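You operate a simulated robot arm through the tools that you are given. There is no shell and no other tool.

You are at the controls of a simulated two-armed robot. One attempt, no reset.

Task
On the dryer top, fold the press cloth in half.

It is judged by the outcome, as a careful person would: the job done as asked, and still so three seconds after it is handed in. It fails if anything else is knocked over, pushed out of place, dropped, spilled or broken. Flat cloth is picked up by pressing the open fingertips on it (5 to 10 N) and closing them slowly along it; thin cloth reads only 2 to 8 mm in the jaws.

Robot
Two 7-joint arms with two-finger parallel grippers on one trunk, on a base that moves. Base frame: it is fixed to the floor where the robot stands at the start and does not move with it; the origin is under the middle of the robot, x ahead of it, y to its left, z up; the surface under the hand at the start is at about z = 850. Units: mm, rad, N and s.
The left shoulder is at the start at [70, 176, 1120], the right one opposite. With the tool pointing down near the work surface each hand reaches from about 300 to 740 mm from the robot's upright axis, wherever it stands, measured 20 degrees to its own side. Places, roughly: dryer top [700, 100, 800]; press cloth [500, 200, 900]. Payload 3.43 kg a hand.
The TCP of each hand is the grasp point between the finger pads, 30 mm short of the fingertips. In the tool frame z runs along the fingers and y along their closing line. Largest opening 94 mm; finger width 28, thickness 10; the body of the gripper, 50 by 96 mm, starts 55 mm behind the TCP.
Orientation is told as [roll, pitch, yaw] about the base's x, y, z axes, in that order, counted from this pose: with the fingers straight down and closing along the base's y, the tool's x points along the base's -x, its y along +y and its z along -z.

Tools
- The arms move only by the tool step_arm. It takes "left_moves", "right_moves" or both (then of equal length, played together; a hand with none holds still); each is a list of rows, each a list of 2 entries, a list of its own where there are three numbers: the shift along the tool's x, y, z in units of 400 mm (1.0 is 400 mm), then the turn, a rotation vector about the tool's x, y, z in units of 60 degrees (1.0 is 60 degrees). In form: [[[dx, dy, dz], [wx, wy, wz]], ...]. A call has 1 to 20 rows; each row is the pose to reach, as a shift and turn from the pose commanded when the call began, along the tool's axes at that moment. "left_fingers" and "right_fingers" are, for a hand that has rows, the opening, from 0 (shut) to 1 (fully open), set as the call begins (left out, the last holds). A call with a number of a shift or a turn outside -1 to 1 is refused whole. A row lasts 0.2 s, in which the tool goes at most 50 mm and 0.15 rad; a call with a longer step from one row to the next is refused whole, and so is a gripper value outside its range. A pose out of reach is approached as far as the arm can. The call stops where the force on the tool passes 40 N (or 10 N more than at its start, if that is more) or the arm is blocked; 0.2 s more then pass. Each finger travels about 153 mm/s and halts on what it meets, pressing with about 41 N; the grip force reading is that of the motor and also rises with nothing between the fingers. The clock runs only during rows and for 0.2 s after the last one: add rows that repeat a pose to give the fingers time. It gives the time, the measured TCP pose, the force on the tool (base axes), the opening and the grip force at its end, in the units of the frame above (readings bear some noise), with the torque about the TCP (base axes, N m) and any sound that the robot's microphone picked up.
- Cameras (640 x 400 px; columns grow to the right, rows downward): "scene" is now at [120.8, 31.6, 1413.2]; the picture's right is [0.43, -0.90, 0.00], its down [-0.71, -0.34, -0.62] and it looks along [0.56, 0.27, -0.78] (base axes); focal length 247 px, centre (320, 200). "left" rides on the left gripper at [76, -14, -102] in its tool frame; the picture's right is [0.18, 0.98, 0.00], its down [-0.75, 0.14, -0.64] and it looks along [-0.63, 0.12, 0.77] (tool axes); focal length 243 px, centre (320, 200). "right" rides on the right gripper at [76, 14, -102] in its tool frame; the picture's right is [-0.18, 0.98, 0.00], its down [-0.75, -0.14, -0.64] and it looks along [-0.63, -0.12, 0.77] (tool axes); focal length 243 px, centre (320, 200). There is no depth. A picture from a camera that has moved, and an enlarged one, comes with that camera's place and axes in the base frame and with its lens.
- capture(camera): a new picture of that camera. The clock stands still meanwhile.
- lift_body(by): slides the trunk up (or, below 0, down) by that many mm; the arms and the scene camera ride with it, the base frame stays. It gives what a move gives, with no picture.
- steer(legs): drives the robot by 1 to 6 legs, each [ahead, turn to the left] in mm and rad, along the robot's own axes; the way and the turn of a leg run together, so that a leg with both is an arc; at most 1500 mm and 3.142 rad a leg. The arms and the cameras ride along, it lands a little off, and it stops where it bumps. It gives what a move gives.
- aim_head(pan, tilt): turns the head with the scene camera to pan (to the left, within 1.501 rad either way) and tilt (down, from -0.506 to 1.204), counted from straight ahead of the robot. It gives what a move gives.
- enlarge(camera, box): a new picture of the part [left, top, right, bottom] of that camera's present view, enlarged. The clock stands still meanwhile.
- close_job(): hands the job in; it is judged then, once.

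Places have to be worked out from the pictures, the camera data and where the tool is seen. Open the grippers and draw the arms clear of the work before you hand the job in, unless the task says otherwise.

The tools are called as name(argument=value, ...) on one line, values as JSON. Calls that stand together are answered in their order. step_arm: Moves the arms, as the interface text tells. Its arguments: {"type":"object","properties":{"left_moves":{"type":"array","items":{"type":"array"}},"left_fingers":{"type":"number"},"right_moves":{"type":"array","items":{"type":"array"}},"right_fingers":{"type":"number"}},"required":[]} The other tools are called the same way: lift_body (by) moves the trunk up or down; steer (legs) drives the base; aim_head (pan, tilt) turns the head that bears the scene camera; capture (camera) takes a picture; enlarge (camera, box) takes an enlarged picture of a part of a camera's view; close_job () hands the job in.

At the start:

```text
clock: 0.0
left_tool_pos: [461.6, 365.2, 1098.3]
left_tcp_rot: [-0.001, 0.001, -0.001]
left_ft_force: [-0.8, 0.7, 0.1]
left_torque: [-0.01, 0.0, 0.03]
left_gripper_width: 94.1
left_gripper_force: 0.1
right_tool_pos: [485.9, -55.4, 1036.8]
right_tcp_rot: [0.0, -0.002, -0.002]
right_ft_force: [0.6, -0.3, -0.9]
right_torque: [0.0, -0.01, 0.01]
right_gripper_width: 94.3
right_gripper_force: 0.0
trunk travel left (down, up): [-700.0, 140.0]
robot x, y, heading: [-1.8, -0.4, 0.004]
head pan, tilt (commanded): [0.442, 0.901]
```

scene: 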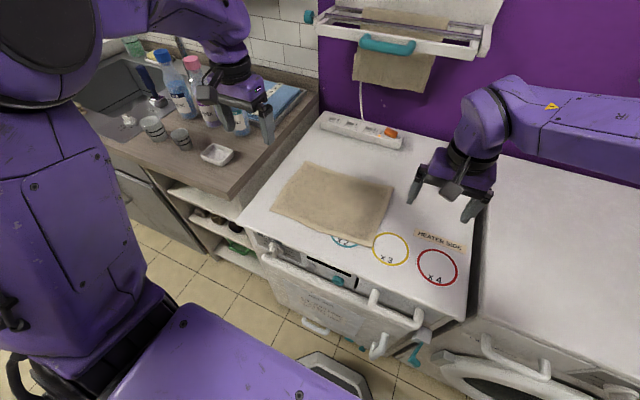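
right: 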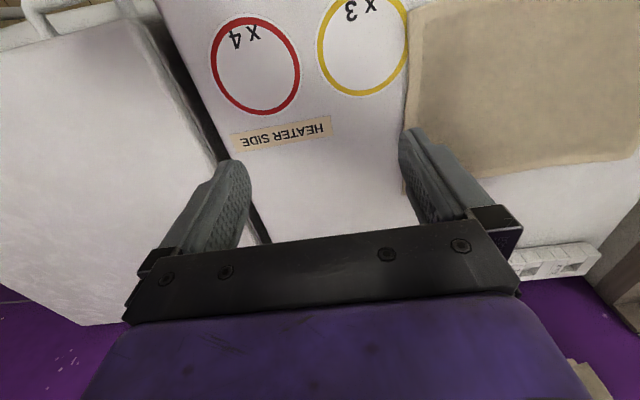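
left: 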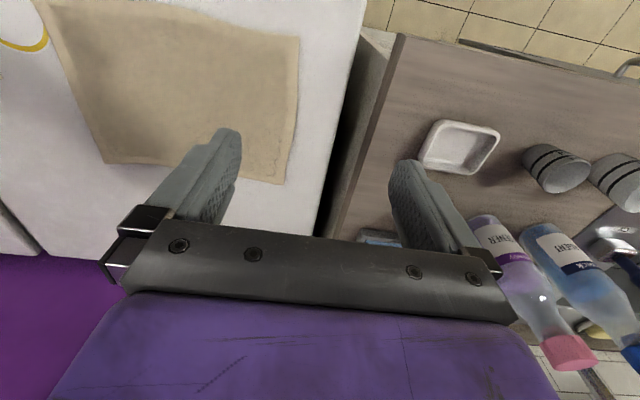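

I'll start by looking closely at the cloth in the scene view to locate its edges and corners before moving anything.

enlarge(camera="scene", box=[230, 110, 480, 300])

capture(camera="left")

capture(camera="right")

```text
2.11 times, centred on (355, 205) of scene
camera zoom: at [120.8, 31.6, 1413.2], right [0.43, -0.9, 0.0], down [-0.71, -0.34, -0.62], along [0.56, 0.27, -0.78], focal length 520 px, centre (246, 190)
```

zoom: 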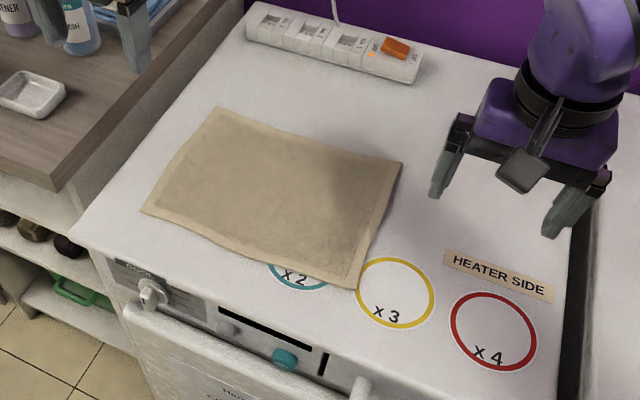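

```text
taken
camera left: at [385.7, 351.6, 1202.3], right [-0.18, 0.98, 0.0], down [0.75, 0.14, 0.64], along [0.63, 0.12, -0.77], focal length 243 px, centre (320, 200)
```

left: 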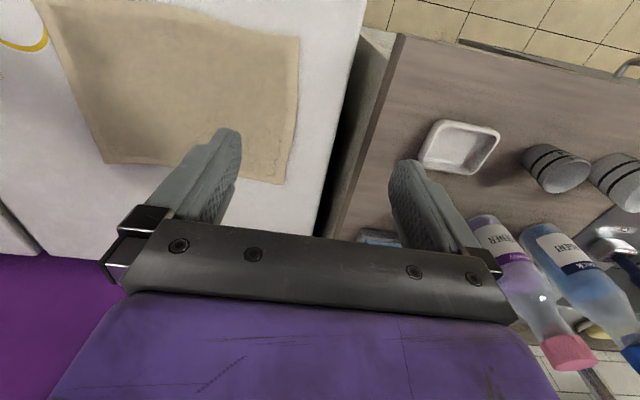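

```text
taken
camera right: at [409.3, -39.9, 1138.7], right [0.19, 0.98, 0.0], down [0.75, -0.14, 0.64], along [0.63, -0.12, -0.77], focal length 243 px, centre (320, 200)
```

right: 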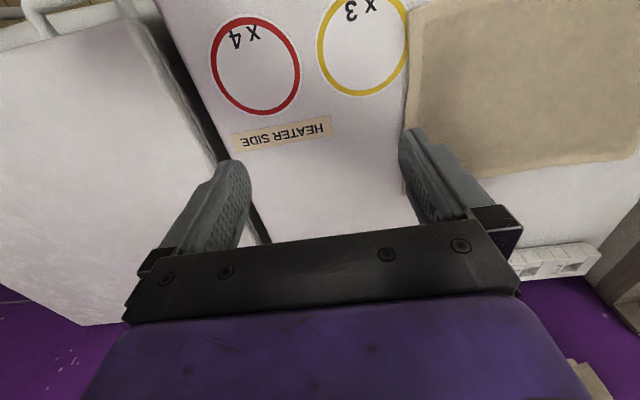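

The cloth lies flat with corners at about (429,333), (441,40), (662,45), (647,336) and its top near z≈857. The far corners are close to the reach limit, so I look down at the floor between the robot and the dryer to see whether the base can move a little forward.

aim_head(pan=0.1, tilt=1.2)

capture(camera="scene")

```text
clock: 0.8
left_tool_pos: [462.0, 366.2, 1099.5]
left_tcp_rot: [-0.001, 0.0, -0.001]
left_ft_force: [-0.3, 0.3, -0.1]
left_torque: [0.02, 0.01, -0.02]
left_gripper_width: 94.1
left_gripper_force: 0.1
right_tool_pos: [486.1, -55.0, 1036.5]
right_tcp_rot: [0.0, -0.001, -0.004]
right_ft_force: [0.5, 0.3, 0.1]
right_torque: [-0.01, -0.01, -0.02]
right_gripper_width: 94.0
right_gripper_force: 0.0
trunk travel left (down, up): [-700.0, 140.0]
robot x, y, heading: [1.1, 0.2, 0.002]
head pan, tilt (commanded): [0.099, 1.201]
```

```text
taken
camera scene: at [108.3, 5.1, 1393.4], right [0.1, -0.99, 0.0], down [-0.93, -0.09, -0.36], along [0.36, 0.04, -0.93], focal length 247 px, centre (320, 200)
```

scene: 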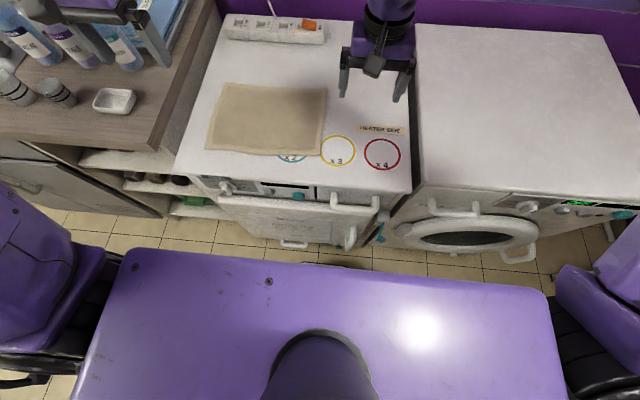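

The base seems to have only modest clearance to the dryer's hooks, so I'd rather not drive. I take a close-up of the cloth from this steeper view to refine corner positions.

enlarge(camera="scene", box=[190, 70, 350, 170])

enlarge(camera="scene", box=[160, 0, 440, 260])

```text
4.00 times, centred on (270, 120) of scene
camera zoom: at [108.3, 5.1, 1393.4], right [0.1, -0.99, 0.0], down [-0.93, -0.09, -0.36], along [0.36, 0.04, -0.93], focal length 988 px, centre (520, 520)
```

zoom: 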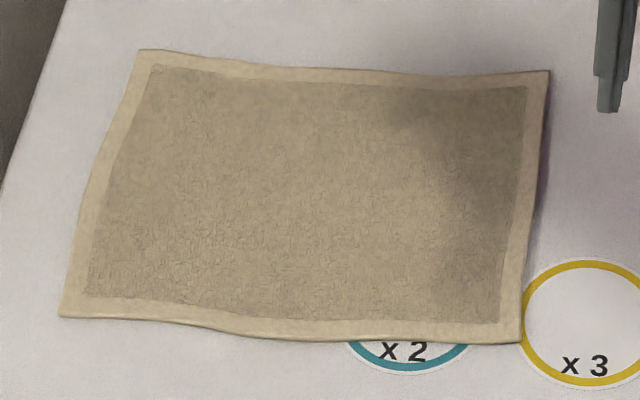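

```text
1.54 times, centred on (300, 130) of scene
camera zoom: at [108.3, 5.1, 1393.4], right [0.1, -0.99, 0.0], down [-0.93, -0.09, -0.36], along [0.36, 0.04, -0.93], focal length 380 px, centre (351, 308)
```

zoom: 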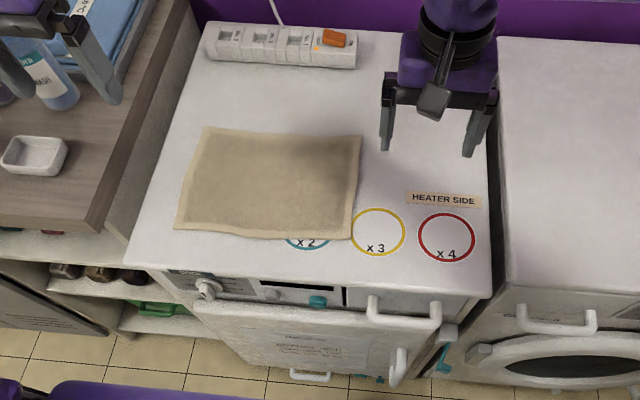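

Refined corners: far-left (648,332), far-right (657,39), near-right (435,37), near-left (424,330), so roughly 222 × 293 mm. I'll grip along the edges with the fingers closing fore-aft, so I turn both wrists 90° in free air (cameras to the outside), in two calls.

step_arm(left_moves=[[[0, 0, 0], [0, 0, 0.13]], [[0, 0, 0], [0, 0, 0.265]], [[0, 0, 0], [0, 0, 0.4]], [[0, 0, 0], [0, 0, 0.535]], [[0, 0, 0], [0, 0, 0.67]], [[0, 0, 0], [0, 0, 0.8]]], right_moves=[[[0, 0, -0.03], [0, 0, -0.13]], [[0, 0, -0.06], [0, 0, -0.265]], [[0, 0, -0.1], [0, 0, -0.4]], [[0, 0, -0.12], [0, 0, -0.535]], [[0, 0, -0.12], [0, 0, -0.67]], [[0, 0, -0.12], [0, 0, -0.8]]])

```text
clock: 2.2
left_tool_pos: [461.2, 363.8, 1100.8]
left_tcp_rot: [-0.001, 0.0, -0.841]
left_ft_force: [0.2, 0.8, 0.3]
left_torque: [-0.02, 0.01, 0.0]
left_gripper_width: 93.9
left_gripper_force: 0.0
right_tool_pos: [486.2, -54.8, 1071.1]
right_tcp_rot: [0.001, 0.001, 0.369]
right_ft_force: [0.4, 0.1, 0.7]
right_torque: [0.02, 0.0, -0.02]
right_gripper_width: 94.1
right_gripper_force: 0.2
right hand out of reach, approached as far as the arm can: row 3, 4, 5, 6
trunk travel left (down, up): [-700.0, 140.0]
robot x, y, heading: [-3.0, 0.6, -0.005]
head pan, tilt (commanded): [0.099, 1.201]
```

The left wrist turned well, but the right stalled at yaw 0.37. I'll finish the left turn and try a small reverse turn on the right to learn which direction its wrist is free in.

step_arm(left_moves=[[[0, 0, 0], [0, 0, 0.14]], [[0, 0, 0], [0, 0, 0.28]], [[0, 0, 0], [0, 0, 0.42]], [[0, 0, 0], [0, 0, 0.56]], [[0, 0, 0], [0, 0, 0.7]]], right_moves=[[[0, 0, 0], [0, 0, 0.13]], [[0, 0, 0], [0, 0, 0.26]], [[0, 0, 0], [0, 0, 0.39]], [[0, 0, 0], [0, 0, 0.52]], [[0, 0, 0], [0, 0, 0.65]]])

```text
clock: 3.4
left_tool_pos: [461.2, 366.1, 1100.0]
left_tcp_rot: [0.0, 0.001, -1.575]
left_ft_force: [-0.2, 0.0, -0.5]
left_torque: [0.0, -0.01, -0.01]
left_gripper_width: 94.0
left_gripper_force: 0.1
right_tool_pos: [485.1, -54.8, 1070.9]
right_tcp_rot: [0.001, 0.0, -0.314]
right_ft_force: [-0.3, -1.4, 0.5]
right_torque: [0.0, 0.03, 0.03]
right_gripper_width: 93.9
right_gripper_force: 0.0
trunk travel left (down, up): [-700.0, 140.0]
robot x, y, heading: [-0.7, -1.2, 0.0]
head pan, tilt (commanded): [0.099, 1.201]
```

The left hand is at −90° now, and the right turns freely the other way, so I continue the right hand toward −90° as well.

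step_arm(right_moves=[[[0, 0, 0], [0, 0, 0.13]], [[0, 0, 0], [0, 0, 0.26]], [[0, 0, 0], [0, 0, 0.39]], [[0, 0, 0], [0, 0, 0.52]], [[0, 0, 0], [0, 0, 0.65]], [[0, 0, 0], [0, 0, 0.78]], [[0, 0, 0], [0, 0, 0.91]]])

```text
clock: 5.0
left_tool_pos: [461.9, 365.2, 1099.1]
left_tcp_rot: [0.0, 0.0, -1.573]
left_ft_force: [0.4, -0.4, 0.0]
left_torque: [0.0, 0.03, 0.01]
left_gripper_width: 94.0
left_gripper_force: 0.1
right_tool_pos: [485.5, -55.4, 1071.5]
right_tcp_rot: [-0.001, 0.0, -1.269]
right_ft_force: [0.7, 0.1, 0.2]
right_torque: [-0.03, 0.0, -0.03]
right_gripper_width: 94.1
right_gripper_force: 0.1
trunk travel left (down, up): [-700.0, 140.0]
robot x, y, heading: [-2.5, -1.5, -0.002]
head pan, tilt (commanded): [0.099, 1.201]
```

Right hand is at −1.27; I complete it to about −1.53 (the cloth sits about 2° rotated) and trim the left likewise.

step_arm(left_moves=[[[0, 0, 0], [0, 0, -0.02]], [[0, 0, 0], [0, 0, -0.038]], [[0, 0, 0], [0, 0, -0.038]]], right_moves=[[[0, 0, 0], [0, 0, 0.12]], [[0, 0, 0], [0, 0, 0.25]], [[0, 0, 0], [0, 0, 0.25]]])

```text
clock: 5.8
left_tool_pos: [462.2, 364.0, 1099.4]
left_tcp_rot: [-0.001, -0.001, -1.532]
left_ft_force: [0.1, -0.2, -0.2]
left_torque: [0.01, 0.01, -0.01]
left_gripper_width: 93.9
left_gripper_force: 0.2
right_tool_pos: [483.3, -54.8, 1071.6]
right_tcp_rot: [0.002, 0.002, -1.529]
right_ft_force: [-0.1, 0.6, -0.6]
right_torque: [0.03, 0.02, 0.04]
right_gripper_width: 94.1
right_gripper_force: 0.0
trunk travel left (down, up): [-700.0, 140.0]
robot x, y, heading: [2.2, -0.9, 0.004]
head pan, tilt (commanded): [0.099, 1.201]
```

Both wrists are aligned with the cloth. Now I test reach at the far corners, hovering with the fingertips about 50 mm above the cloth.

step_arm(left_moves=[[[-0.024, 0.07, 0.066], [0, 0, 0]], [[-0.047, 0.14, 0.133], [0, 0, 0]], [[-0.071, 0.21, 0.2], [0, 0, 0]], [[-0.095, 0.28, 0.266], [0, 0, 0]], [[-0.118, 0.35, 0.333], [0, 0, 0]], [[-0.142, 0.42, 0.399], [0, 0, 0]]], right_moves=[[[0.044, 0.067, 0.055], [0, 0, 0]], [[0.088, 0.133, 0.109], [0, 0, 0]], [[0.132, 0.2, 0.164], [0, 0, 0]], [[0.176, 0.267, 0.218], [0, 0, 0]], [[0.22, 0.333, 0.273], [0, 0, 0]], [[0.264, 0.4, 0.3275], [0, 0, 0]]])

```text
clock: 7.2
left_tool_pos: [634.5, 316.2, 939.2]
left_tcp_rot: [0.0, -0.001, -1.533]
left_ft_force: [0.4, 0.8, 0.3]
left_torque: [0.0, 0.03, 0.0]
left_gripper_width: 94.0
left_gripper_force: 0.1
right_tool_pos: [619.8, 54.7, 937.0]
right_tcp_rot: [-0.003, -0.001, -1.524]
right_ft_force: [0.1, 0.5, 0.1]
right_torque: [0.01, 0.03, 0.02]
right_gripper_width: 94.0
right_gripper_force: 0.0
right hand out of reach, approached as far as the arm can: row 6
trunk travel left (down, up): [-700.0, 140.0]
robot x, y, heading: [-1.3, -3.5, 0.002]
head pan, tilt (commanded): [0.099, 1.201]
```

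The left reaches its far corner but the right falls about 20 mm short. I'll look at the floor on both sides of the chest to judge the base's clearance before a small drive forward.

aim_head(pan=0.75, tilt=1.1)

capture(camera="scene")

aim_head(pan=0.44, tilt=1.0)

capture(camera="scene")

```text
clock: 8.3
left_tool_pos: [632.3, 314.1, 941.3]
left_tcp_rot: [0.0, 0.001, -1.532]
left_ft_force: [0.2, 0.4, 0.7]
left_torque: [0.0, -0.02, 0.02]
left_gripper_width: 94.3
left_gripper_force: 0.0
right_tool_pos: [619.4, 53.4, 937.7]
right_tcp_rot: [-0.001, 0.0, -1.528]
right_ft_force: [0.4, -0.6, 0.1]
right_torque: [-0.01, 0.01, -0.01]
right_gripper_width: 94.0
right_gripper_force: 0.0
trunk travel left (down, up): [-700.0, 140.0]
robot x, y, heading: [-1.1, -1.4, -0.001]
head pan, tilt (commanded): [0.75, 1.1]
```

```text
taken
camera scene: at [99.2, 42.6, 1399.3], right [0.68, -0.73, 0.0], down [-0.65, -0.61, -0.45], along [0.33, 0.31, -0.89], focal length 247 px, centre (320, 200)
```

scene: 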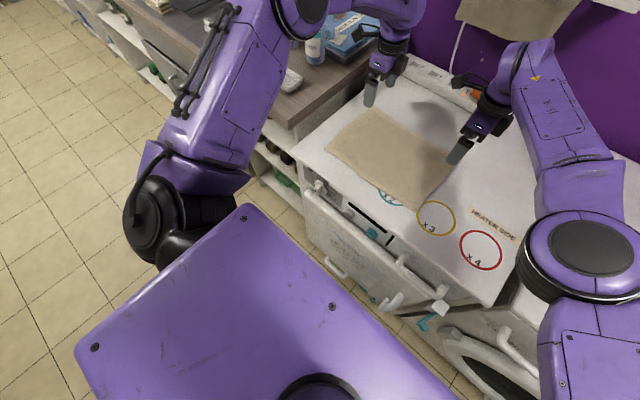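

```text
clock: 9.1
left_tool_pos: [631.6, 314.5, 941.9]
left_tcp_rot: [0.0, 0.0, -1.531]
left_ft_force: [0.3, -0.4, 0.1]
left_torque: [0.0, 0.02, 0.0]
left_gripper_width: 93.9
left_gripper_force: 0.0
right_tool_pos: [619.8, 54.2, 938.4]
right_tcp_rot: [-0.001, 0.002, -1.526]
right_ft_force: [-0.3, -0.4, -0.6]
right_torque: [0.0, 0.02, 0.01]
right_gripper_width: 94.0
right_gripper_force: 0.0
trunk travel left (down, up): [-700.0, 140.0]
robot x, y, heading: [1.7, -1.3, 0.001]
head pan, tilt (commanded): [0.44, 1.0]
```

```text
taken
camera scene: at [115.6, 29.2, 1406.0], right [0.43, -0.9, 0.0], down [-0.76, -0.36, -0.54], along [0.49, 0.23, -0.84], focal length 247 px, centre (320, 200)
```

scene: 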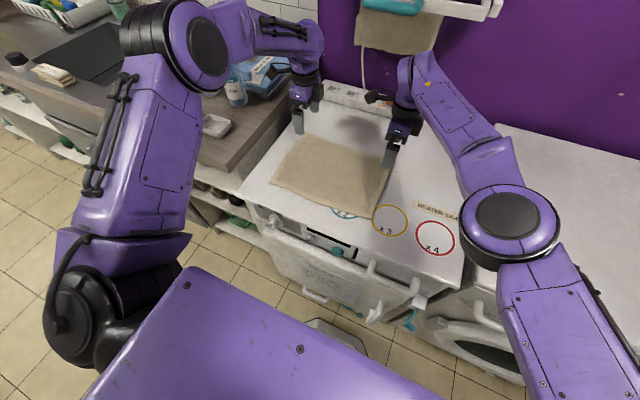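

A grey object peeks out below the chest, likely the base front; I enlarge it to judge its distance from the dryer.

enlarge(camera="scene", box=[200, 220, 460, 400])

capture(camera="right")

capture(camera="left")

```text
2.22 times, centred on (330, 310) of scene
camera zoom: at [115.6, 29.2, 1406.0], right [0.43, -0.9, 0.0], down [-0.76, -0.36, -0.54], along [0.49, 0.23, -0.84], focal length 549 px, centre (298, -44)
```

zoom: 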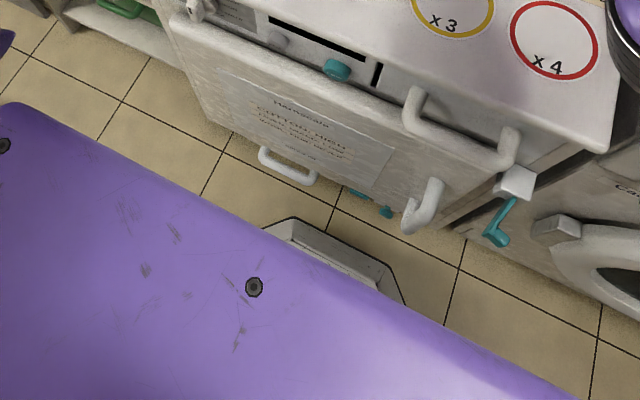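

```text
taken
camera right: at [629.8, 131.2, 1040.7], right [0.99, -0.14, 0.0], down [-0.11, -0.76, 0.64], along [-0.09, -0.64, -0.77], focal length 243 px, centre (320, 200)
```

right: 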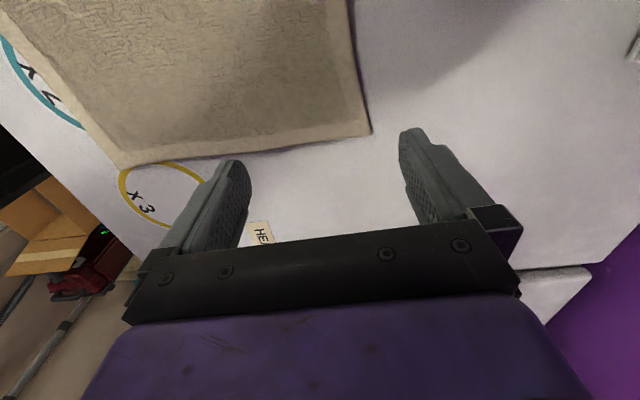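

```text
taken
camera left: at [615.0, 391.0, 1044.6], right [0.98, 0.22, 0.0], down [0.17, -0.75, 0.64], along [0.14, -0.63, -0.77], focal length 243 px, centre (320, 200)
```

left: 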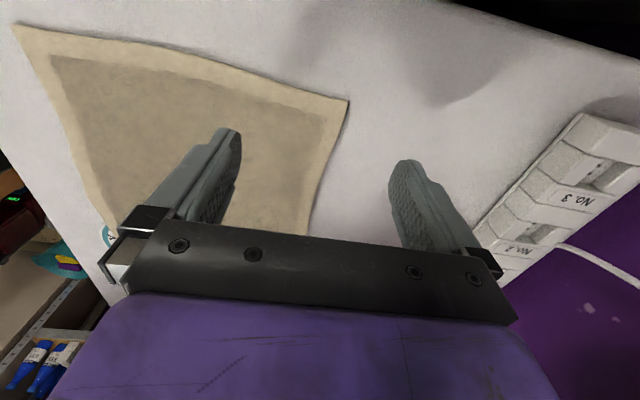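

The base front is around x≈255 and the dryer's lower front around x≈365, so a 50 mm creep forward is safe and gives the right arm reach. I drive 50 mm ahead.

steer(legs=[[50, 0]])

```text
clock: 10.0
left_tool_pos: [673.7, 315.6, 948.7]
left_tcp_rot: [0.012, -0.001, -1.533]
left_ft_force: [-0.1, 0.5, 0.9]
left_torque: [0.0, -0.05, 0.01]
left_gripper_width: 94.0
left_gripper_force: 0.1
right_tool_pos: [660.9, 55.2, 945.7]
right_tcp_rot: [0.012, 0.001, -1.526]
right_ft_force: [-1.3, -0.4, 0.7]
right_torque: [0.05, -0.06, -0.02]
right_gripper_width: 93.9
right_gripper_force: 0.0
trunk travel left (down, up): [-700.0, 140.0]
robot x, y, heading: [50.0, -1.4, 0.001]
head pan, tilt (commanded): [0.44, 1.0]
```

The drive landed cleanly at x=50. I let things settle with a hold while setting the fingers to a ~22 mm opening, then re-read poses.

step_arm(left_moves=[[[0, 0, 0], [0, 0, 0]], [[0, 0, 0], [0, 0, 0]], [[0, 0, 0], [0, 0, 0]]], right_moves=[[[0, 0, 0], [0, 0, 0]], [[0, 0, 0], [0, 0, 0]], [[0, 0, 0], [0, 0, 0]]], left_fingers=0.234, right_fingers=0.234)

```text
clock: 10.8
left_tool_pos: [680.9, 316.3, 941.2]
left_tcp_rot: [0.0, 0.0, -1.531]
left_ft_force: [1.0, 0.3, 0.0]
left_torque: [0.01, 0.05, -0.04]
left_gripper_width: 22.1
left_gripper_force: 0.0
right_tool_pos: [669.2, 55.2, 938.5]
right_tcp_rot: [0.0, 0.0, -1.525]
right_ft_force: [0.4, 0.2, -0.2]
right_torque: [0.01, 0.03, 0.0]
right_gripper_width: 21.8
right_gripper_force: 0.0
trunk travel left (down, up): [-700.0, 140.0]
robot x, y, heading: [53.9, -1.0, -0.001]
head pan, tilt (commanded): [0.44, 1.0]
```

Both hands are settled and now reach far enough. Before gripping, I rehearse the end of the fold in free air: hands drawn back above the near edge with fingers tilted ~40° forward, to see if that pose is reachable.

step_arm(left_moves=[[[0.004, -0.086, -0.02], [-0.09, 0, 0]], [[0.008, -0.172, -0.04], [-0.19, 0, 0]], [[0.012, -0.258, -0.06], [-0.285, 0, 0]], [[0.015, -0.344, -0.08], [-0.38, 0, 0]], [[0.018, -0.43, -0.1], [-0.475, 0, 0]], [[0.021, -0.516, -0.1], [-0.57, 0, 0]], [[0.024, -0.602, -0.1], [-0.667, 0, 0]], [[0.024, -0.602, -0.1], [-0.667, 0, 0]]], right_moves=[[[0.004, -0.082, -0.02], [-0.09, 0, 0]], [[0.008, -0.164, -0.04], [-0.19, 0, 0]], [[0.012, -0.246, -0.06], [-0.285, 0, 0]], [[0.015, -0.328, -0.08], [-0.38, 0, 0]], [[0.018, -0.41, -0.1], [-0.475, 0, 0]], [[0.021, -0.492, -0.1], [-0.57, 0, 0]], [[0.024, -0.574, -0.1], [-0.667, 0, 0]], [[0.024, -0.574, -0.1], [-0.667, 0, 0]]])

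```text
clock: 12.6
left_tool_pos: [483.5, 329.3, 984.9]
left_tcp_rot: [0.698, -0.003, -1.533]
left_ft_force: [0.3, 0.8, 0.4]
left_torque: [0.02, 0.02, 0.02]
left_gripper_width: 22.0
left_gripper_force: 0.0
left hand out of reach, approached as far as the arm can: row 5, 6, 7, 8
right_tool_pos: [439.8, 54.2, 979.2]
right_tcp_rot: [0.7, -0.001, -1.526]
right_ft_force: [0.5, 0.1, -0.9]
right_torque: [0.01, -0.06, -0.01]
right_gripper_width: 22.2
right_gripper_force: 0.0
trunk travel left (down, up): [-700.0, 140.0]
robot x, y, heading: [46.9, -3.4, 0.0]
head pan, tilt (commanded): [0.44, 1.0]
```

The right hand manages the tilt, but the left with its camera outward stops short at x≈483. The mirrored wrist orientation (camera inward) should suit the left arm, so I untilt both and then swing the left yaw round to +1.61.

step_arm(left_moves=[[[0, 0, 0], [0.13, 0, 0]], [[0, 0, 0], [0.265, 0, 0]], [[0, 0, 0], [0.4, 0, 0]], [[0, 0, 0], [0.535, 0, 0]], [[0, 0, 0], [0.667, 0, 0]], [[0, 0, 0], [0.667, 0, 0]]], right_moves=[[[0, 0, 0], [0.13, 0, 0]], [[0, 0, 0], [0.265, 0, 0]], [[0, 0, 0], [0.4, 0, 0]], [[0, 0, 0], [0.535, 0, 0]], [[0, 0, 0], [0.667, 0, 0]], [[0, 0, 0], [0.667, 0, 0]]])

step_arm(left_moves=[[[0, 0, 0], [0, 0, -0.14]], [[0, 0, 0], [0, 0, -0.28]], [[0, 0, 0], [0, 0, -0.42]], [[0, 0, 0], [0, 0, -0.56]], [[0, 0, 0], [0, 0, -0.7]], [[0, 0, 0], [0, 0, -0.84]], [[0, 0, 0], [0, 0, -0.98]]])

step_arm(left_moves=[[[0, 0, 0], [0, 0, -0.14]], [[0, 0, 0], [0, 0, -0.28]], [[0, 0, 0], [0, 0, -0.42]], [[0, 0, 0], [0, 0, -0.56]], [[0, 0, 0], [0, 0, -0.7]], [[0, 0, 0], [0, 0, -0.84]], [[0, 0, 0], [0, 0, -0.98]]])

```text
clock: 14.0
left_tool_pos: [482.9, 331.5, 988.2]
left_tcp_rot: [0.014, -0.037, -1.515]
left_ft_force: [0.3, -0.2, 0.5]
left_torque: [0.02, -0.03, 0.01]
left_gripper_width: 22.1
left_gripper_force: 0.0
right_tool_pos: [438.3, 54.0, 979.8]
right_tcp_rot: [0.001, -0.001, -1.526]
right_ft_force: [0.9, 1.0, 0.2]
right_torque: [-0.02, 0.03, 0.02]
right_gripper_width: 22.1
right_gripper_force: 0.1
trunk travel left (down, up): [-700.0, 140.0]
robot x, y, heading: [50.7, -5.1, 0.001]
head pan, tilt (commanded): [0.44, 1.0]
```

```text
clock: 15.6
left_tool_pos: [481.1, 331.6, 984.2]
left_tcp_rot: [-0.031, -0.022, -0.483]
left_ft_force: [0.3, 0.1, -0.3]
left_torque: [0.02, 0.0, 0.04]
left_gripper_width: 22.0
left_gripper_force: 0.0
right_tool_pos: [438.9, 54.0, 979.3]
right_tcp_rot: [0.002, 0.001, -1.527]
right_ft_force: [-0.9, 0.0, 0.2]
right_torque: [-0.02, -0.01, -0.03]
right_gripper_width: 22.0
right_gripper_force: 0.0
trunk travel left (down, up): [-700.0, 140.0]
robot x, y, heading: [49.3, -1.3, 0.001]
head pan, tilt (commanded): [0.44, 1.0]
```

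```text
clock: 17.2
left_tool_pos: [480.8, 332.9, 984.5]
left_tcp_rot: [-0.034, 0.015, 0.543]
left_ft_force: [-0.2, -0.4, 0.5]
left_torque: [-0.01, 0.0, -0.01]
left_gripper_width: 22.0
left_gripper_force: 0.1
right_tool_pos: [439.1, 53.1, 978.3]
right_tcp_rot: [0.003, 0.0, -1.525]
right_ft_force: [-0.1, 0.2, 0.5]
right_torque: [-0.01, 0.01, 0.01]
right_gripper_width: 22.4
right_gripper_force: 0.0
trunk travel left (down, up): [-700.0, 140.0]
robot x, y, heading: [51.6, 2.2, 0.002]
head pan, tilt (commanded): [0.44, 1.0]
```

The left yaw is now 0.54 with a slight residual tilt (~2°). I continue to about +1.57 and then correct the tilt.

step_arm(left_moves=[[[0, 0, 0], [0, 0, -0.14]], [[0, 0, 0], [0, 0, -0.28]], [[0, 0, 0], [0, 0, -0.42]], [[0, 0, 0], [0, 0, -0.56]], [[0, 0, 0], [0, 0, -0.7]], [[0, 0, 0], [0, 0, -0.84]], [[0, 0, 0], [0, 0, -0.98]]])

```text
clock: 18.8
left_tool_pos: [457.1, 438.5, 958.3]
left_tcp_rot: [-0.008, 0.024, 1.545]
left_ft_force: [0.8, 0.6, -0.4]
left_torque: [-0.04, -0.02, -0.01]
left_gripper_width: 21.9
left_gripper_force: 0.0
left hand out of reach, approached as far as the arm can: row 4, 5, 6, 7
right_tool_pos: [439.6, 55.0, 977.9]
right_tcp_rot: [0.001, 0.002, -1.525]
right_ft_force: [-0.2, 0.8, 0.5]
right_torque: [0.02, -0.01, -0.02]
right_gripper_width: 21.9
right_gripper_force: 0.1
trunk travel left (down, up): [-700.0, 140.0]
robot x, y, heading: [48.2, -5.2, 0.0]
head pan, tilt (commanded): [0.44, 1.0]
```

The left arm drifted out to y≈438 because yaw +1.57 isn't reachable there (no contact, forces near zero). I bring it back toward yaw −1.53 while returning it over the dryer and a bit higher.

step_arm(left_moves=[[[0.0, 0.0, -0.05], [0, 0, 0.14]], [[0.03, -0.01, -0.1], [0, 0, 0.28]], [[0.08, -0.02, -0.1], [0, 0, 0.42]], [[0.13, -0.03, -0.1], [0, 0, 0.56]], [[0.18, -0.04, -0.1], [0, 0, 0.7]], [[0.22, -0.05, -0.1], [0, 0, 0.84]], [[0.249, -0.056, -0.1], [0, 0, 0.98]]])

step_arm(left_moves=[[[0, 0, 0], [0, 0, 0.14]], [[0, 0, 0], [0, 0, 0.28]], [[0, 0, 0], [0, 0, 0.42]], [[0, 0, 0], [0, 0, 0.56]], [[0, 0, 0], [0, 0, 0.7]], [[0, 0, 0], [0, 0, 0.84]], [[0, 0, 0], [0, 0, 0.98]]])

```text
clock: 20.4
left_tool_pos: [475.8, 339.4, 996.2]
left_tcp_rot: [-0.03, 0.015, 0.541]
left_ft_force: [0.1, 0.9, -0.2]
left_torque: [-0.01, 0.02, 0.01]
left_gripper_width: 22.0
left_gripper_force: 0.1
right_tool_pos: [439.2, 54.4, 978.4]
right_tcp_rot: [0.003, -0.001, -1.525]
right_ft_force: [-0.8, 0.4, 0.0]
right_torque: [-0.01, 0.01, -0.01]
right_gripper_width: 22.0
right_gripper_force: 0.1
trunk travel left (down, up): [-700.0, 140.0]
robot x, y, heading: [49.6, 2.0, 0.002]
head pan, tilt (commanded): [0.44, 1.0]
```

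```text
clock: 22.0
left_tool_pos: [478.0, 336.7, 998.8]
left_tcp_rot: [-0.027, -0.023, -0.496]
left_ft_force: [0.3, 0.0, -0.1]
left_torque: [-0.01, -0.02, 0.0]
left_gripper_width: 22.0
left_gripper_force: 0.1
right_tool_pos: [439.6, 54.3, 978.0]
right_tcp_rot: [0.001, -0.001, -1.526]
right_ft_force: [0.3, 0.3, -0.4]
right_torque: [-0.03, -0.03, -0.01]
right_gripper_width: 21.9
right_gripper_force: 0.1
trunk travel left (down, up): [-700.0, 140.0]
robot x, y, heading: [49.4, -2.6, -0.001]
head pan, tilt (commanded): [0.44, 1.0]
```

Left yaw is −0.50 and back in place; I complete the turn to −1.53, then square up the residual tilt.

step_arm(left_moves=[[[0, 0, 0], [0, 0, 0.14]], [[0, 0, 0], [0, 0, 0.28]], [[0, 0, 0], [0, 0, 0.42]], [[0, 0, 0], [0, 0, 0.56]], [[0, 0, 0], [0, 0, 0.7]], [[0, 0, 0], [0, 0, 0.84]], [[0, 0, 0], [0, 0, 0.988]]])

step_arm(left_moves=[[[0, 0, 0], [0.005, 0.034, 0]], [[0, 0, 0], [0.005, 0.034, 0]]])

```text
refused: row 7 steps farther than a row can; nothing moved
```

```text
clock: 22.6
left_tool_pos: [477.9, 337.8, 1000.5]
left_tcp_rot: [-0.031, 0.009, -0.489]
left_ft_force: [-1.0, 0.6, -0.1]
left_torque: [0.02, 0.0, 0.02]
left_gripper_width: 21.9
left_gripper_force: 0.1
right_tool_pos: [439.7, 54.1, 978.7]
right_tcp_rot: [0.001, -0.002, -1.525]
right_ft_force: [0.3, -0.2, 0.5]
right_torque: [-0.01, -0.03, -0.01]
right_gripper_width: 21.9
right_gripper_force: 0.0
trunk travel left (down, up): [-700.0, 140.0]
robot x, y, heading: [48.5, -0.9, 0.005]
head pan, tilt (commanded): [0.44, 1.0]
```

The turn was refused for a too-large last step; I redo it in smaller steps.

step_arm(left_moves=[[[0, 0, 0], [0, 0, 0.12]], [[0, 0, 0], [0, 0, 0.25]], [[0, 0, 0], [0, 0, 0.375]], [[0, 0, 0], [0, 0, 0.5]], [[0, 0, 0], [0, 0, 0.625]], [[0, 0, 0], [0, 0, 0.75]], [[0, 0, 0], [0, 0, 0.875]], [[0, 0, 0], [0, 0, 0.993]], [[0, 0, 0], [0, 0, 0.993]]])

```text
clock: 24.6
left_tool_pos: [477.0, 338.3, 996.6]
left_tcp_rot: [-0.031, -0.022, -1.53]
left_ft_force: [0.1, 0.0, -0.7]
left_torque: [-0.02, 0.0, -0.03]
left_gripper_width: 21.9
left_gripper_force: 0.1
right_tool_pos: [440.2, 54.9, 979.0]
right_tcp_rot: [0.002, 0.001, -1.526]
right_ft_force: [0.3, 0.3, -0.2]
right_torque: [-0.03, 0.02, 0.01]
right_gripper_width: 22.2
right_gripper_force: 0.0
trunk travel left (down, up): [-700.0, 140.0]
robot x, y, heading: [48.4, -2.7, 0.002]
head pan, tilt (commanded): [0.44, 1.0]
```

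Left yaw is right; I remove its residual tilt (roll −0.031, pitch −0.022) and test hovering above the near-left corner with vertical fingers.

step_arm(left_moves=[[[0, 0, 0], [-0.03, 0.021, 0]], [[-0.023, -0.047, 0.046], [-0.03, 0.021, 0]], [[-0.046, -0.0945, 0.0925], [-0.03, 0.021, 0]], [[-0.046, -0.0945, 0.0925], [-0.03, 0.021, 0]]])

```text
clock: 25.6
left_tool_pos: [439.5, 318.5, 962.2]
left_tcp_rot: [0.0, 0.008, -1.529]
left_ft_force: [-0.1, 0.0, -0.3]
left_torque: [-0.01, -0.01, 0.01]
left_gripper_width: 22.0
left_gripper_force: 0.1
right_tool_pos: [440.3, 53.6, 979.0]
right_tcp_rot: [0.003, 0.002, -1.525]
right_ft_force: [-0.5, -1.1, -1.0]
right_torque: [-0.01, 0.01, -0.02]
right_gripper_width: 21.8
right_gripper_force: 0.0
trunk travel left (down, up): [-700.0, 140.0]
robot x, y, heading: [48.7, -1.1, 0.003]
head pan, tilt (commanded): [0.44, 1.0]
```

Both hands hover over the near corners with vertical fingers, so I'll fold near edge onto far edge. I take gripper and scene pictures to refine the near-corner positions.

capture(camera="left")

capture(camera="right")

enlarge(camera="scene", box=[220, 80, 460, 260])

```text
taken
camera left: at [422.3, 394.5, 1065.3], right [0.97, 0.22, 0.0], down [0.17, -0.75, 0.64], along [0.14, -0.62, -0.77], focal length 243 px, centre (320, 200)
```

left: 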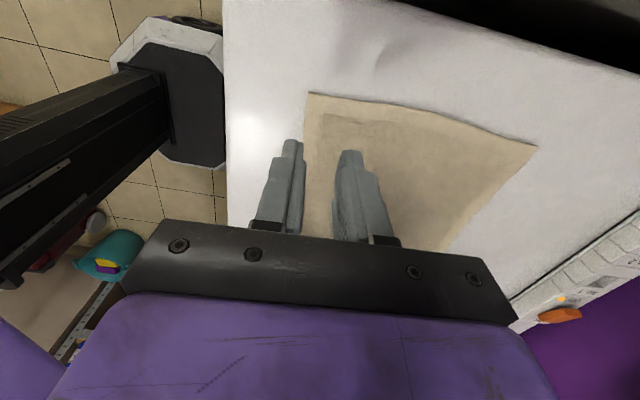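

```text
taken
camera right: at [449.5, 131.5, 1080.9], right [0.99, -0.14, 0.0], down [-0.11, -0.76, 0.64], along [-0.09, -0.64, -0.77], focal length 243 px, centre (320, 200)
```

right: 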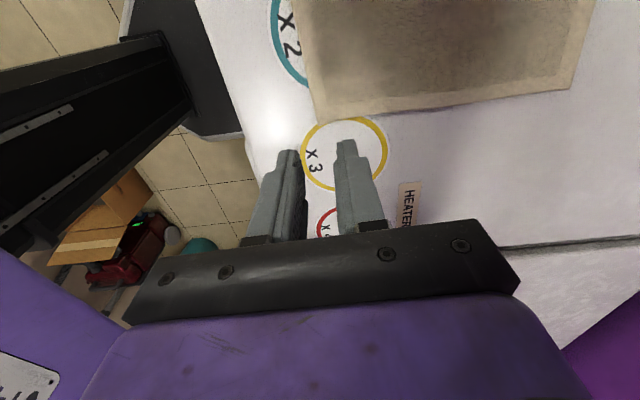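

```text
2.22 times, centred on (340, 170) of scene
camera zoom: at [165.8, 29.2, 1406.0], right [0.43, -0.9, 0.0], down [-0.76, -0.36, -0.54], along [0.49, 0.23, -0.84], focal length 549 px, centre (276, 267)
```

zoom: 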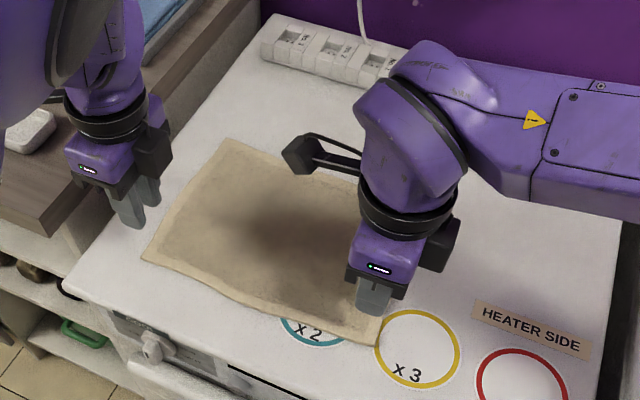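

Corners now read D≈(425,335) and C≈(435,41). I lower both hands to about 13 mm above the cloth, ~18 mm in from the near edge and ~18 mm in from the sides.

step_arm(left_moves=[[[-0.002, 0.005, 0.06], [0, 0, 0]], [[-0.004, 0.01, 0.12], [0, 0, 0]], [[-0.004, 0.01, 0.155], [0, 0, 0]], [[-0.004, 0.01, 0.155], [0, 0, 0]]], right_moves=[[[0.004, 0.01, 0.07], [0, 0, 0]], [[0.008, 0.02, 0.14], [0, 0, 0]], [[0.011, 0.0305, 0.1975], [0, 0, 0]], [[0.011, 0.0305, 0.1975], [0, 0, 0]]])

capture(camera="left")

capture(camera="right")

```text
clock: 26.6
left_tool_pos: [446.4, 315.6, 902.2]
left_tcp_rot: [0.014, -0.018, -1.515]
left_ft_force: [-0.4, 0.6, -0.6]
left_torque: [-0.05, -0.07, 0.02]
left_gripper_width: 21.6
left_gripper_force: 0.1
right_tool_pos: [452.0, 57.8, 901.4]
right_tcp_rot: [0.0, -0.001, -1.524]
right_ft_force: [0.3, 0.3, 0.7]
right_torque: [0.04, 0.02, -0.01]
right_gripper_width: 22.2
right_gripper_force: 0.1
trunk travel left (down, up): [-700.0, 140.0]
robot x, y, heading: [50.1, 2.8, -0.004]
head pan, tilt (commanded): [0.44, 1.0]
```

```text
taken
camera left: at [425.6, 394.1, 1003.3], right [0.97, 0.24, 0.01], down [0.17, -0.73, 0.66], along [0.16, -0.64, -0.75], focal length 243 px, centre (320, 200)
```

left: 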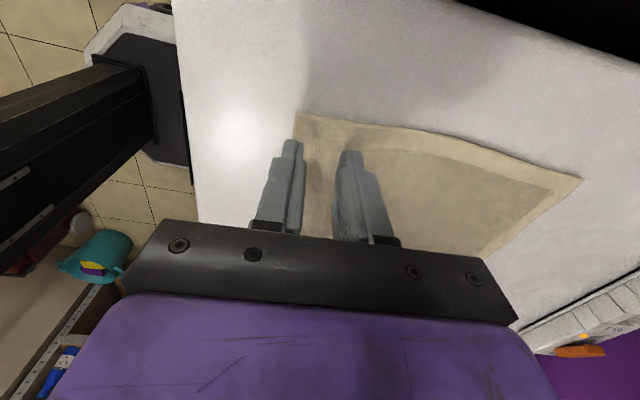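

```text
taken
camera right: at [462.1, 135.9, 1003.3], right [0.99, -0.14, 0.0], down [-0.11, -0.76, 0.64], along [-0.09, -0.64, -0.77], focal length 243 px, centre (320, 200)
```

right: 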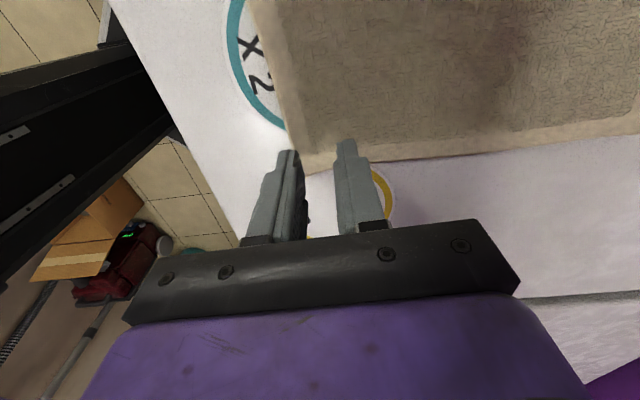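

Both hands are about 14 mm above the cloth with the outer fingers just inside the near edge. I descend in small steps, watching force.

step_arm(left_moves=[[[0, 0, 0.012], [0, 0, 0]], [[0, 0, 0.024], [0, 0, 0]], [[0, 0, 0.024], [0, 0, 0]]], right_moves=[[[0, 0, 0.012], [0, 0, 0]], [[0, 0, 0.024], [0, 0, 0]], [[0, 0, 0.024], [0, 0, 0]]])

```text
clock: 27.4
left_tool_pos: [444.9, 316.6, 891.8]
left_tcp_rot: [0.009, -0.019, -1.51]
left_ft_force: [0.0, -0.1, 0.4]
left_torque: [-0.02, -0.02, 0.02]
left_gripper_width: 21.9
left_gripper_force: 0.0
right_tool_pos: [450.4, 58.8, 891.1]
right_tcp_rot: [0.002, 0.0, -1.527]
right_ft_force: [-0.4, 0.6, 0.7]
right_torque: [-0.01, 0.0, 0.02]
right_gripper_width: 21.9
right_gripper_force: 0.1
trunk travel left (down, up): [-700.0, 140.0]
robot x, y, heading: [47.4, -1.2, 0.005]
head pan, tilt (commanded): [0.44, 1.0]
```

No contact yet at z≈891. I go down 2 mm more per call.

step_arm(left_moves=[[[0, 0, 0.005], [0, 0, 0]], [[0, 0, 0.0075], [0, 0, 0]], [[0, 0, 0.0075], [0, 0, 0]]], right_moves=[[[0, 0, 0.005], [0, 0, 0]], [[0, 0, 0.0075], [0, 0, 0]], [[0, 0, 0.0075], [0, 0, 0]]])

```text
clock: 28.2
left_tool_pos: [443.8, 317.5, 889.2]
left_tcp_rot: [0.008, -0.018, -1.51]
left_ft_force: [0.6, 0.4, -0.1]
left_torque: [-0.03, 0.02, -0.02]
left_gripper_width: 22.1
left_gripper_force: 0.0
right_tool_pos: [451.7, 59.1, 887.5]
right_tcp_rot: [0.002, -0.001, -1.526]
right_ft_force: [0.4, 0.1, 0.3]
right_torque: [-0.02, 0.06, 0.04]
right_gripper_width: 21.8
right_gripper_force: 0.2
trunk travel left (down, up): [-700.0, 140.0]
robot x, y, heading: [51.5, -4.1, 0.003]
head pan, tilt (commanded): [0.44, 1.0]
```

No contact yet at z≈888; continuing down 3 mm.

step_arm(left_moves=[[[0, 0, 0.004], [0, 0, 0]], [[0, 0, 0.0075], [0, 0, 0]], [[0, 0, 0.0075], [0, 0, 0]]], right_moves=[[[0, 0, 0.004], [0, 0, 0]], [[0, 0, 0.0075], [0, 0, 0]], [[0, 0, 0.0075], [0, 0, 0]]])

```text
clock: 29.0
left_tool_pos: [444.0, 317.8, 884.2]
left_tcp_rot: [0.005, -0.018, -1.509]
left_ft_force: [0.0, -1.5, 0.8]
left_torque: [-0.02, -0.03, 0.0]
left_gripper_width: 21.9
left_gripper_force: 0.1
right_tool_pos: [450.9, 58.0, 884.9]
right_tcp_rot: [0.002, 0.0, -1.526]
right_ft_force: [-0.7, -0.1, 1.5]
right_torque: [0.02, -0.02, 0.01]
right_gripper_width: 22.2
right_gripper_force: 0.1
trunk travel left (down, up): [-700.0, 140.0]
robot x, y, heading: [53.8, 0.5, 0.003]
head pan, tilt (commanded): [0.44, 1.0]
```

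A hint of contact (≤1.5 N) may be starting at z≈885; I go 2 mm further.

step_arm(left_moves=[[[0, 0, 0.0025], [0, 0, 0]], [[0, 0, 0.005], [0, 0, 0]], [[0, 0, 0.005], [0, 0, 0]]], right_moves=[[[0, 0, 0.0025], [0, 0, 0]], [[0, 0, 0.005], [0, 0, 0]], [[0, 0, 0.005], [0, 0, 0]]])

```text
clock: 29.8
left_tool_pos: [443.6, 318.6, 882.9]
left_tcp_rot: [0.007, -0.017, -1.509]
left_ft_force: [1.7, -2.6, 8.9]
left_torque: [-0.04, -0.12, 0.02]
left_gripper_width: 22.0
left_gripper_force: 0.0
right_tool_pos: [450.7, 57.8, 884.1]
right_tcp_rot: [0.002, 0.002, -1.525]
right_ft_force: [1.2, 1.3, 5.5]
right_torque: [0.08, -0.07, -0.01]
right_gripper_width: 21.7
right_gripper_force: 0.0
trunk travel left (down, up): [-700.0, 140.0]
robot x, y, heading: [50.1, -1.5, -0.002]
head pan, tilt (commanded): [0.44, 1.0]
```

Contact: left 8.9 N, right 5.5 N, within the wanted range. Now I close both grippers slowly in small increments.

step_arm(left_moves=[[[0, 0, 0], [0, 0, 0]]], right_moves=[[[0, 0, 0.001], [0, 0, 0]]], left_fingers=0.19, right_fingers=0.19)

step_arm(left_moves=[[[0, 0, 0], [0, 0, 0]]], right_moves=[[[0, 0, 0], [0, 0, 0]]], left_fingers=0.15, right_fingers=0.15)

```text
clock: 30.2
left_tool_pos: [440.6, 319.7, 882.8]
left_tcp_rot: [0.003, -0.016, -1.506]
left_ft_force: [1.7, -1.4, 15.0]
left_torque: [-0.04, -0.11, -0.03]
left_gripper_width: 17.5
left_gripper_force: 0.1
right_tool_pos: [449.0, 58.7, 883.0]
right_tcp_rot: [0.003, 0.002, -1.526]
right_ft_force: [0.4, 1.9, 5.5]
right_torque: [0.09, -0.05, 0.02]
right_gripper_width: 18.0
right_gripper_force: 0.0
trunk travel left (down, up): [-700.0, 140.0]
robot x, y, heading: [49.0, -1.0, 0.003]
head pan, tilt (commanded): [0.44, 1.0]
```

```text
clock: 30.6
left_tool_pos: [440.2, 318.3, 882.9]
left_tcp_rot: [0.0, -0.016, -1.508]
left_ft_force: [0.4, -0.6, 23.9]
left_torque: [0.05, -0.07, -0.02]
left_gripper_width: 12.6
left_gripper_force: 0.0
right_tool_pos: [449.9, 59.6, 882.7]
right_tcp_rot: [0.006, 0.003, -1.526]
right_ft_force: [-0.7, 2.9, 4.6]
right_torque: [0.07, -0.04, 0.0]
right_gripper_width: 13.8
right_gripper_force: 0.1
trunk travel left (down, up): [-700.0, 140.0]
robot x, y, heading: [47.9, -2.9, -0.005]
head pan, tilt (commanded): [0.44, 1.0]
```

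The left's press is creeping up (24 N), so I ease it up ~1.2 mm while continuing the slow close; the right stays near 5 N.

step_arm(left_moves=[[[0, 0, -0.003], [0, 0, 0]]], right_moves=[[[0, 0, 0.001], [0, 0, 0]]], right_fingers=0.12)

```text
clock: 31.0
left_tool_pos: [439.3, 318.7, 883.0]
left_tcp_rot: [0.0, -0.017, -1.507]
left_ft_force: [2.5, -0.6, 22.0]
left_torque: [0.04, -0.16, -0.01]
left_gripper_width: 13.6
left_gripper_force: 0.1
right_tool_pos: [449.0, 58.8, 882.9]
right_tcp_rot: [0.003, 0.002, -1.525]
right_ft_force: [-0.6, 0.6, 4.9]
right_torque: [0.02, 0.03, 0.05]
right_gripper_width: 11.3
right_gripper_force: 0.0
trunk travel left (down, up): [-700.0, 140.0]
robot x, y, heading: [49.6, -1.2, -0.002]
head pan, tilt (commanded): [0.44, 1.0]
```

Left is still at 22 N; I lift it 1.5 mm more and close further.

step_arm(left_moves=[[[0, 0, -0.004], [0, 0, 0]]], right_moves=[[[0, 0, 0.001], [0, 0, 0]]], left_fingers=0.12, right_fingers=0.09)

capture(camera="left")

capture(camera="right")

```text
clock: 31.4
left_tool_pos: [437.7, 318.0, 882.9]
left_tcp_rot: [-0.005, -0.014, -1.504]
left_ft_force: [0.0, -2.6, 16.5]
left_torque: [-0.09, -0.07, 0.0]
left_gripper_width: 10.3
left_gripper_force: 0.0
right_tool_pos: [449.4, 60.2, 883.4]
right_tcp_rot: [0.005, 0.001, -1.527]
right_ft_force: [-1.2, 1.3, 9.4]
right_torque: [0.04, 0.03, -0.02]
right_gripper_width: 8.4
right_gripper_force: 0.0
trunk travel left (down, up): [-700.0, 140.0]
robot x, y, heading: [50.1, 0.9, 0.0]
head pan, tilt (commanded): [0.44, 1.0]
```

```text
taken
camera left: at [419.3, 396.0, 984.7], right [0.97, 0.25, -0.01], down [0.19, -0.73, 0.65], along [0.16, -0.63, -0.76], focal length 243 px, centre (320, 200)
```

left: 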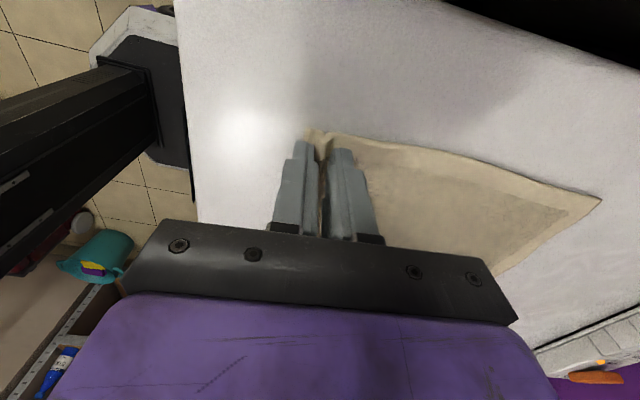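

```text
taken
camera right: at [459.6, 135.6, 985.7], right [0.99, -0.14, 0.0], down [-0.11, -0.76, 0.64], along [-0.09, -0.63, -0.77], focal length 243 px, centre (320, 200)
```

right: 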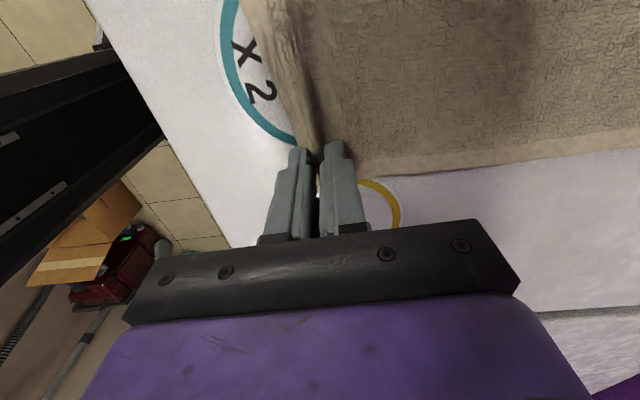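

Both pictures show the cloth rising as a neat ridge between the fingers along the edge. I finish closing.

step_arm(left_moves=[[[0, 0, -0.001], [0, 0, 0]]], right_moves=[[[0, 0, 0], [0, 0, 0]]], left_fingers=0.07, right_fingers=0.05)

step_arm(left_moves=[[[0, 0, 0], [0, 0, 0]], [[0, 0, 0], [0, 0, 0]]], right_moves=[[[0, 0, 0], [0, 0, 0]], [[0, 0, 0], [0, 0, 0]]], left_fingers=0.0, right_fingers=0.0)

```text
clock: 31.8
left_tool_pos: [438.7, 319.6, 883.3]
left_tcp_rot: [-0.003, -0.016, -1.508]
left_ft_force: [-1.6, -1.6, 6.2]
left_torque: [-0.02, 0.01, -0.04]
left_gripper_width: 7.4
left_gripper_force: 0.4
right_tool_pos: [450.4, 60.0, 882.4]
right_tcp_rot: [0.005, 0.001, -1.524]
right_ft_force: [-0.3, 0.1, 11.5]
right_torque: [-0.03, -0.05, -0.01]
right_gripper_width: 6.3
right_gripper_force: 1.4
trunk travel left (down, up): [-700.0, 140.0]
robot x, y, heading: [50.0, -0.5, 0.001]
head pan, tilt (commanded): [0.44, 1.0]
```

```text
clock: 32.4
left_tool_pos: [441.0, 318.9, 883.5]
left_tcp_rot: [0.0, -0.018, -1.508]
left_ft_force: [-1.1, -0.9, 1.9]
left_torque: [-0.03, -0.05, -0.02]
left_gripper_width: 3.8
left_gripper_force: 38.4
right_tool_pos: [450.1, 58.1, 883.1]
right_tcp_rot: [0.004, 0.0, -1.525]
right_ft_force: [-0.4, 0.3, 15.8]
right_torque: [-0.07, -0.08, -0.01]
right_gripper_width: 3.6
right_gripper_force: 38.0
trunk travel left (down, up): [-700.0, 140.0]
robot x, y, heading: [53.4, -1.7, 0.0]
head pan, tilt (commanded): [0.44, 1.0]
```

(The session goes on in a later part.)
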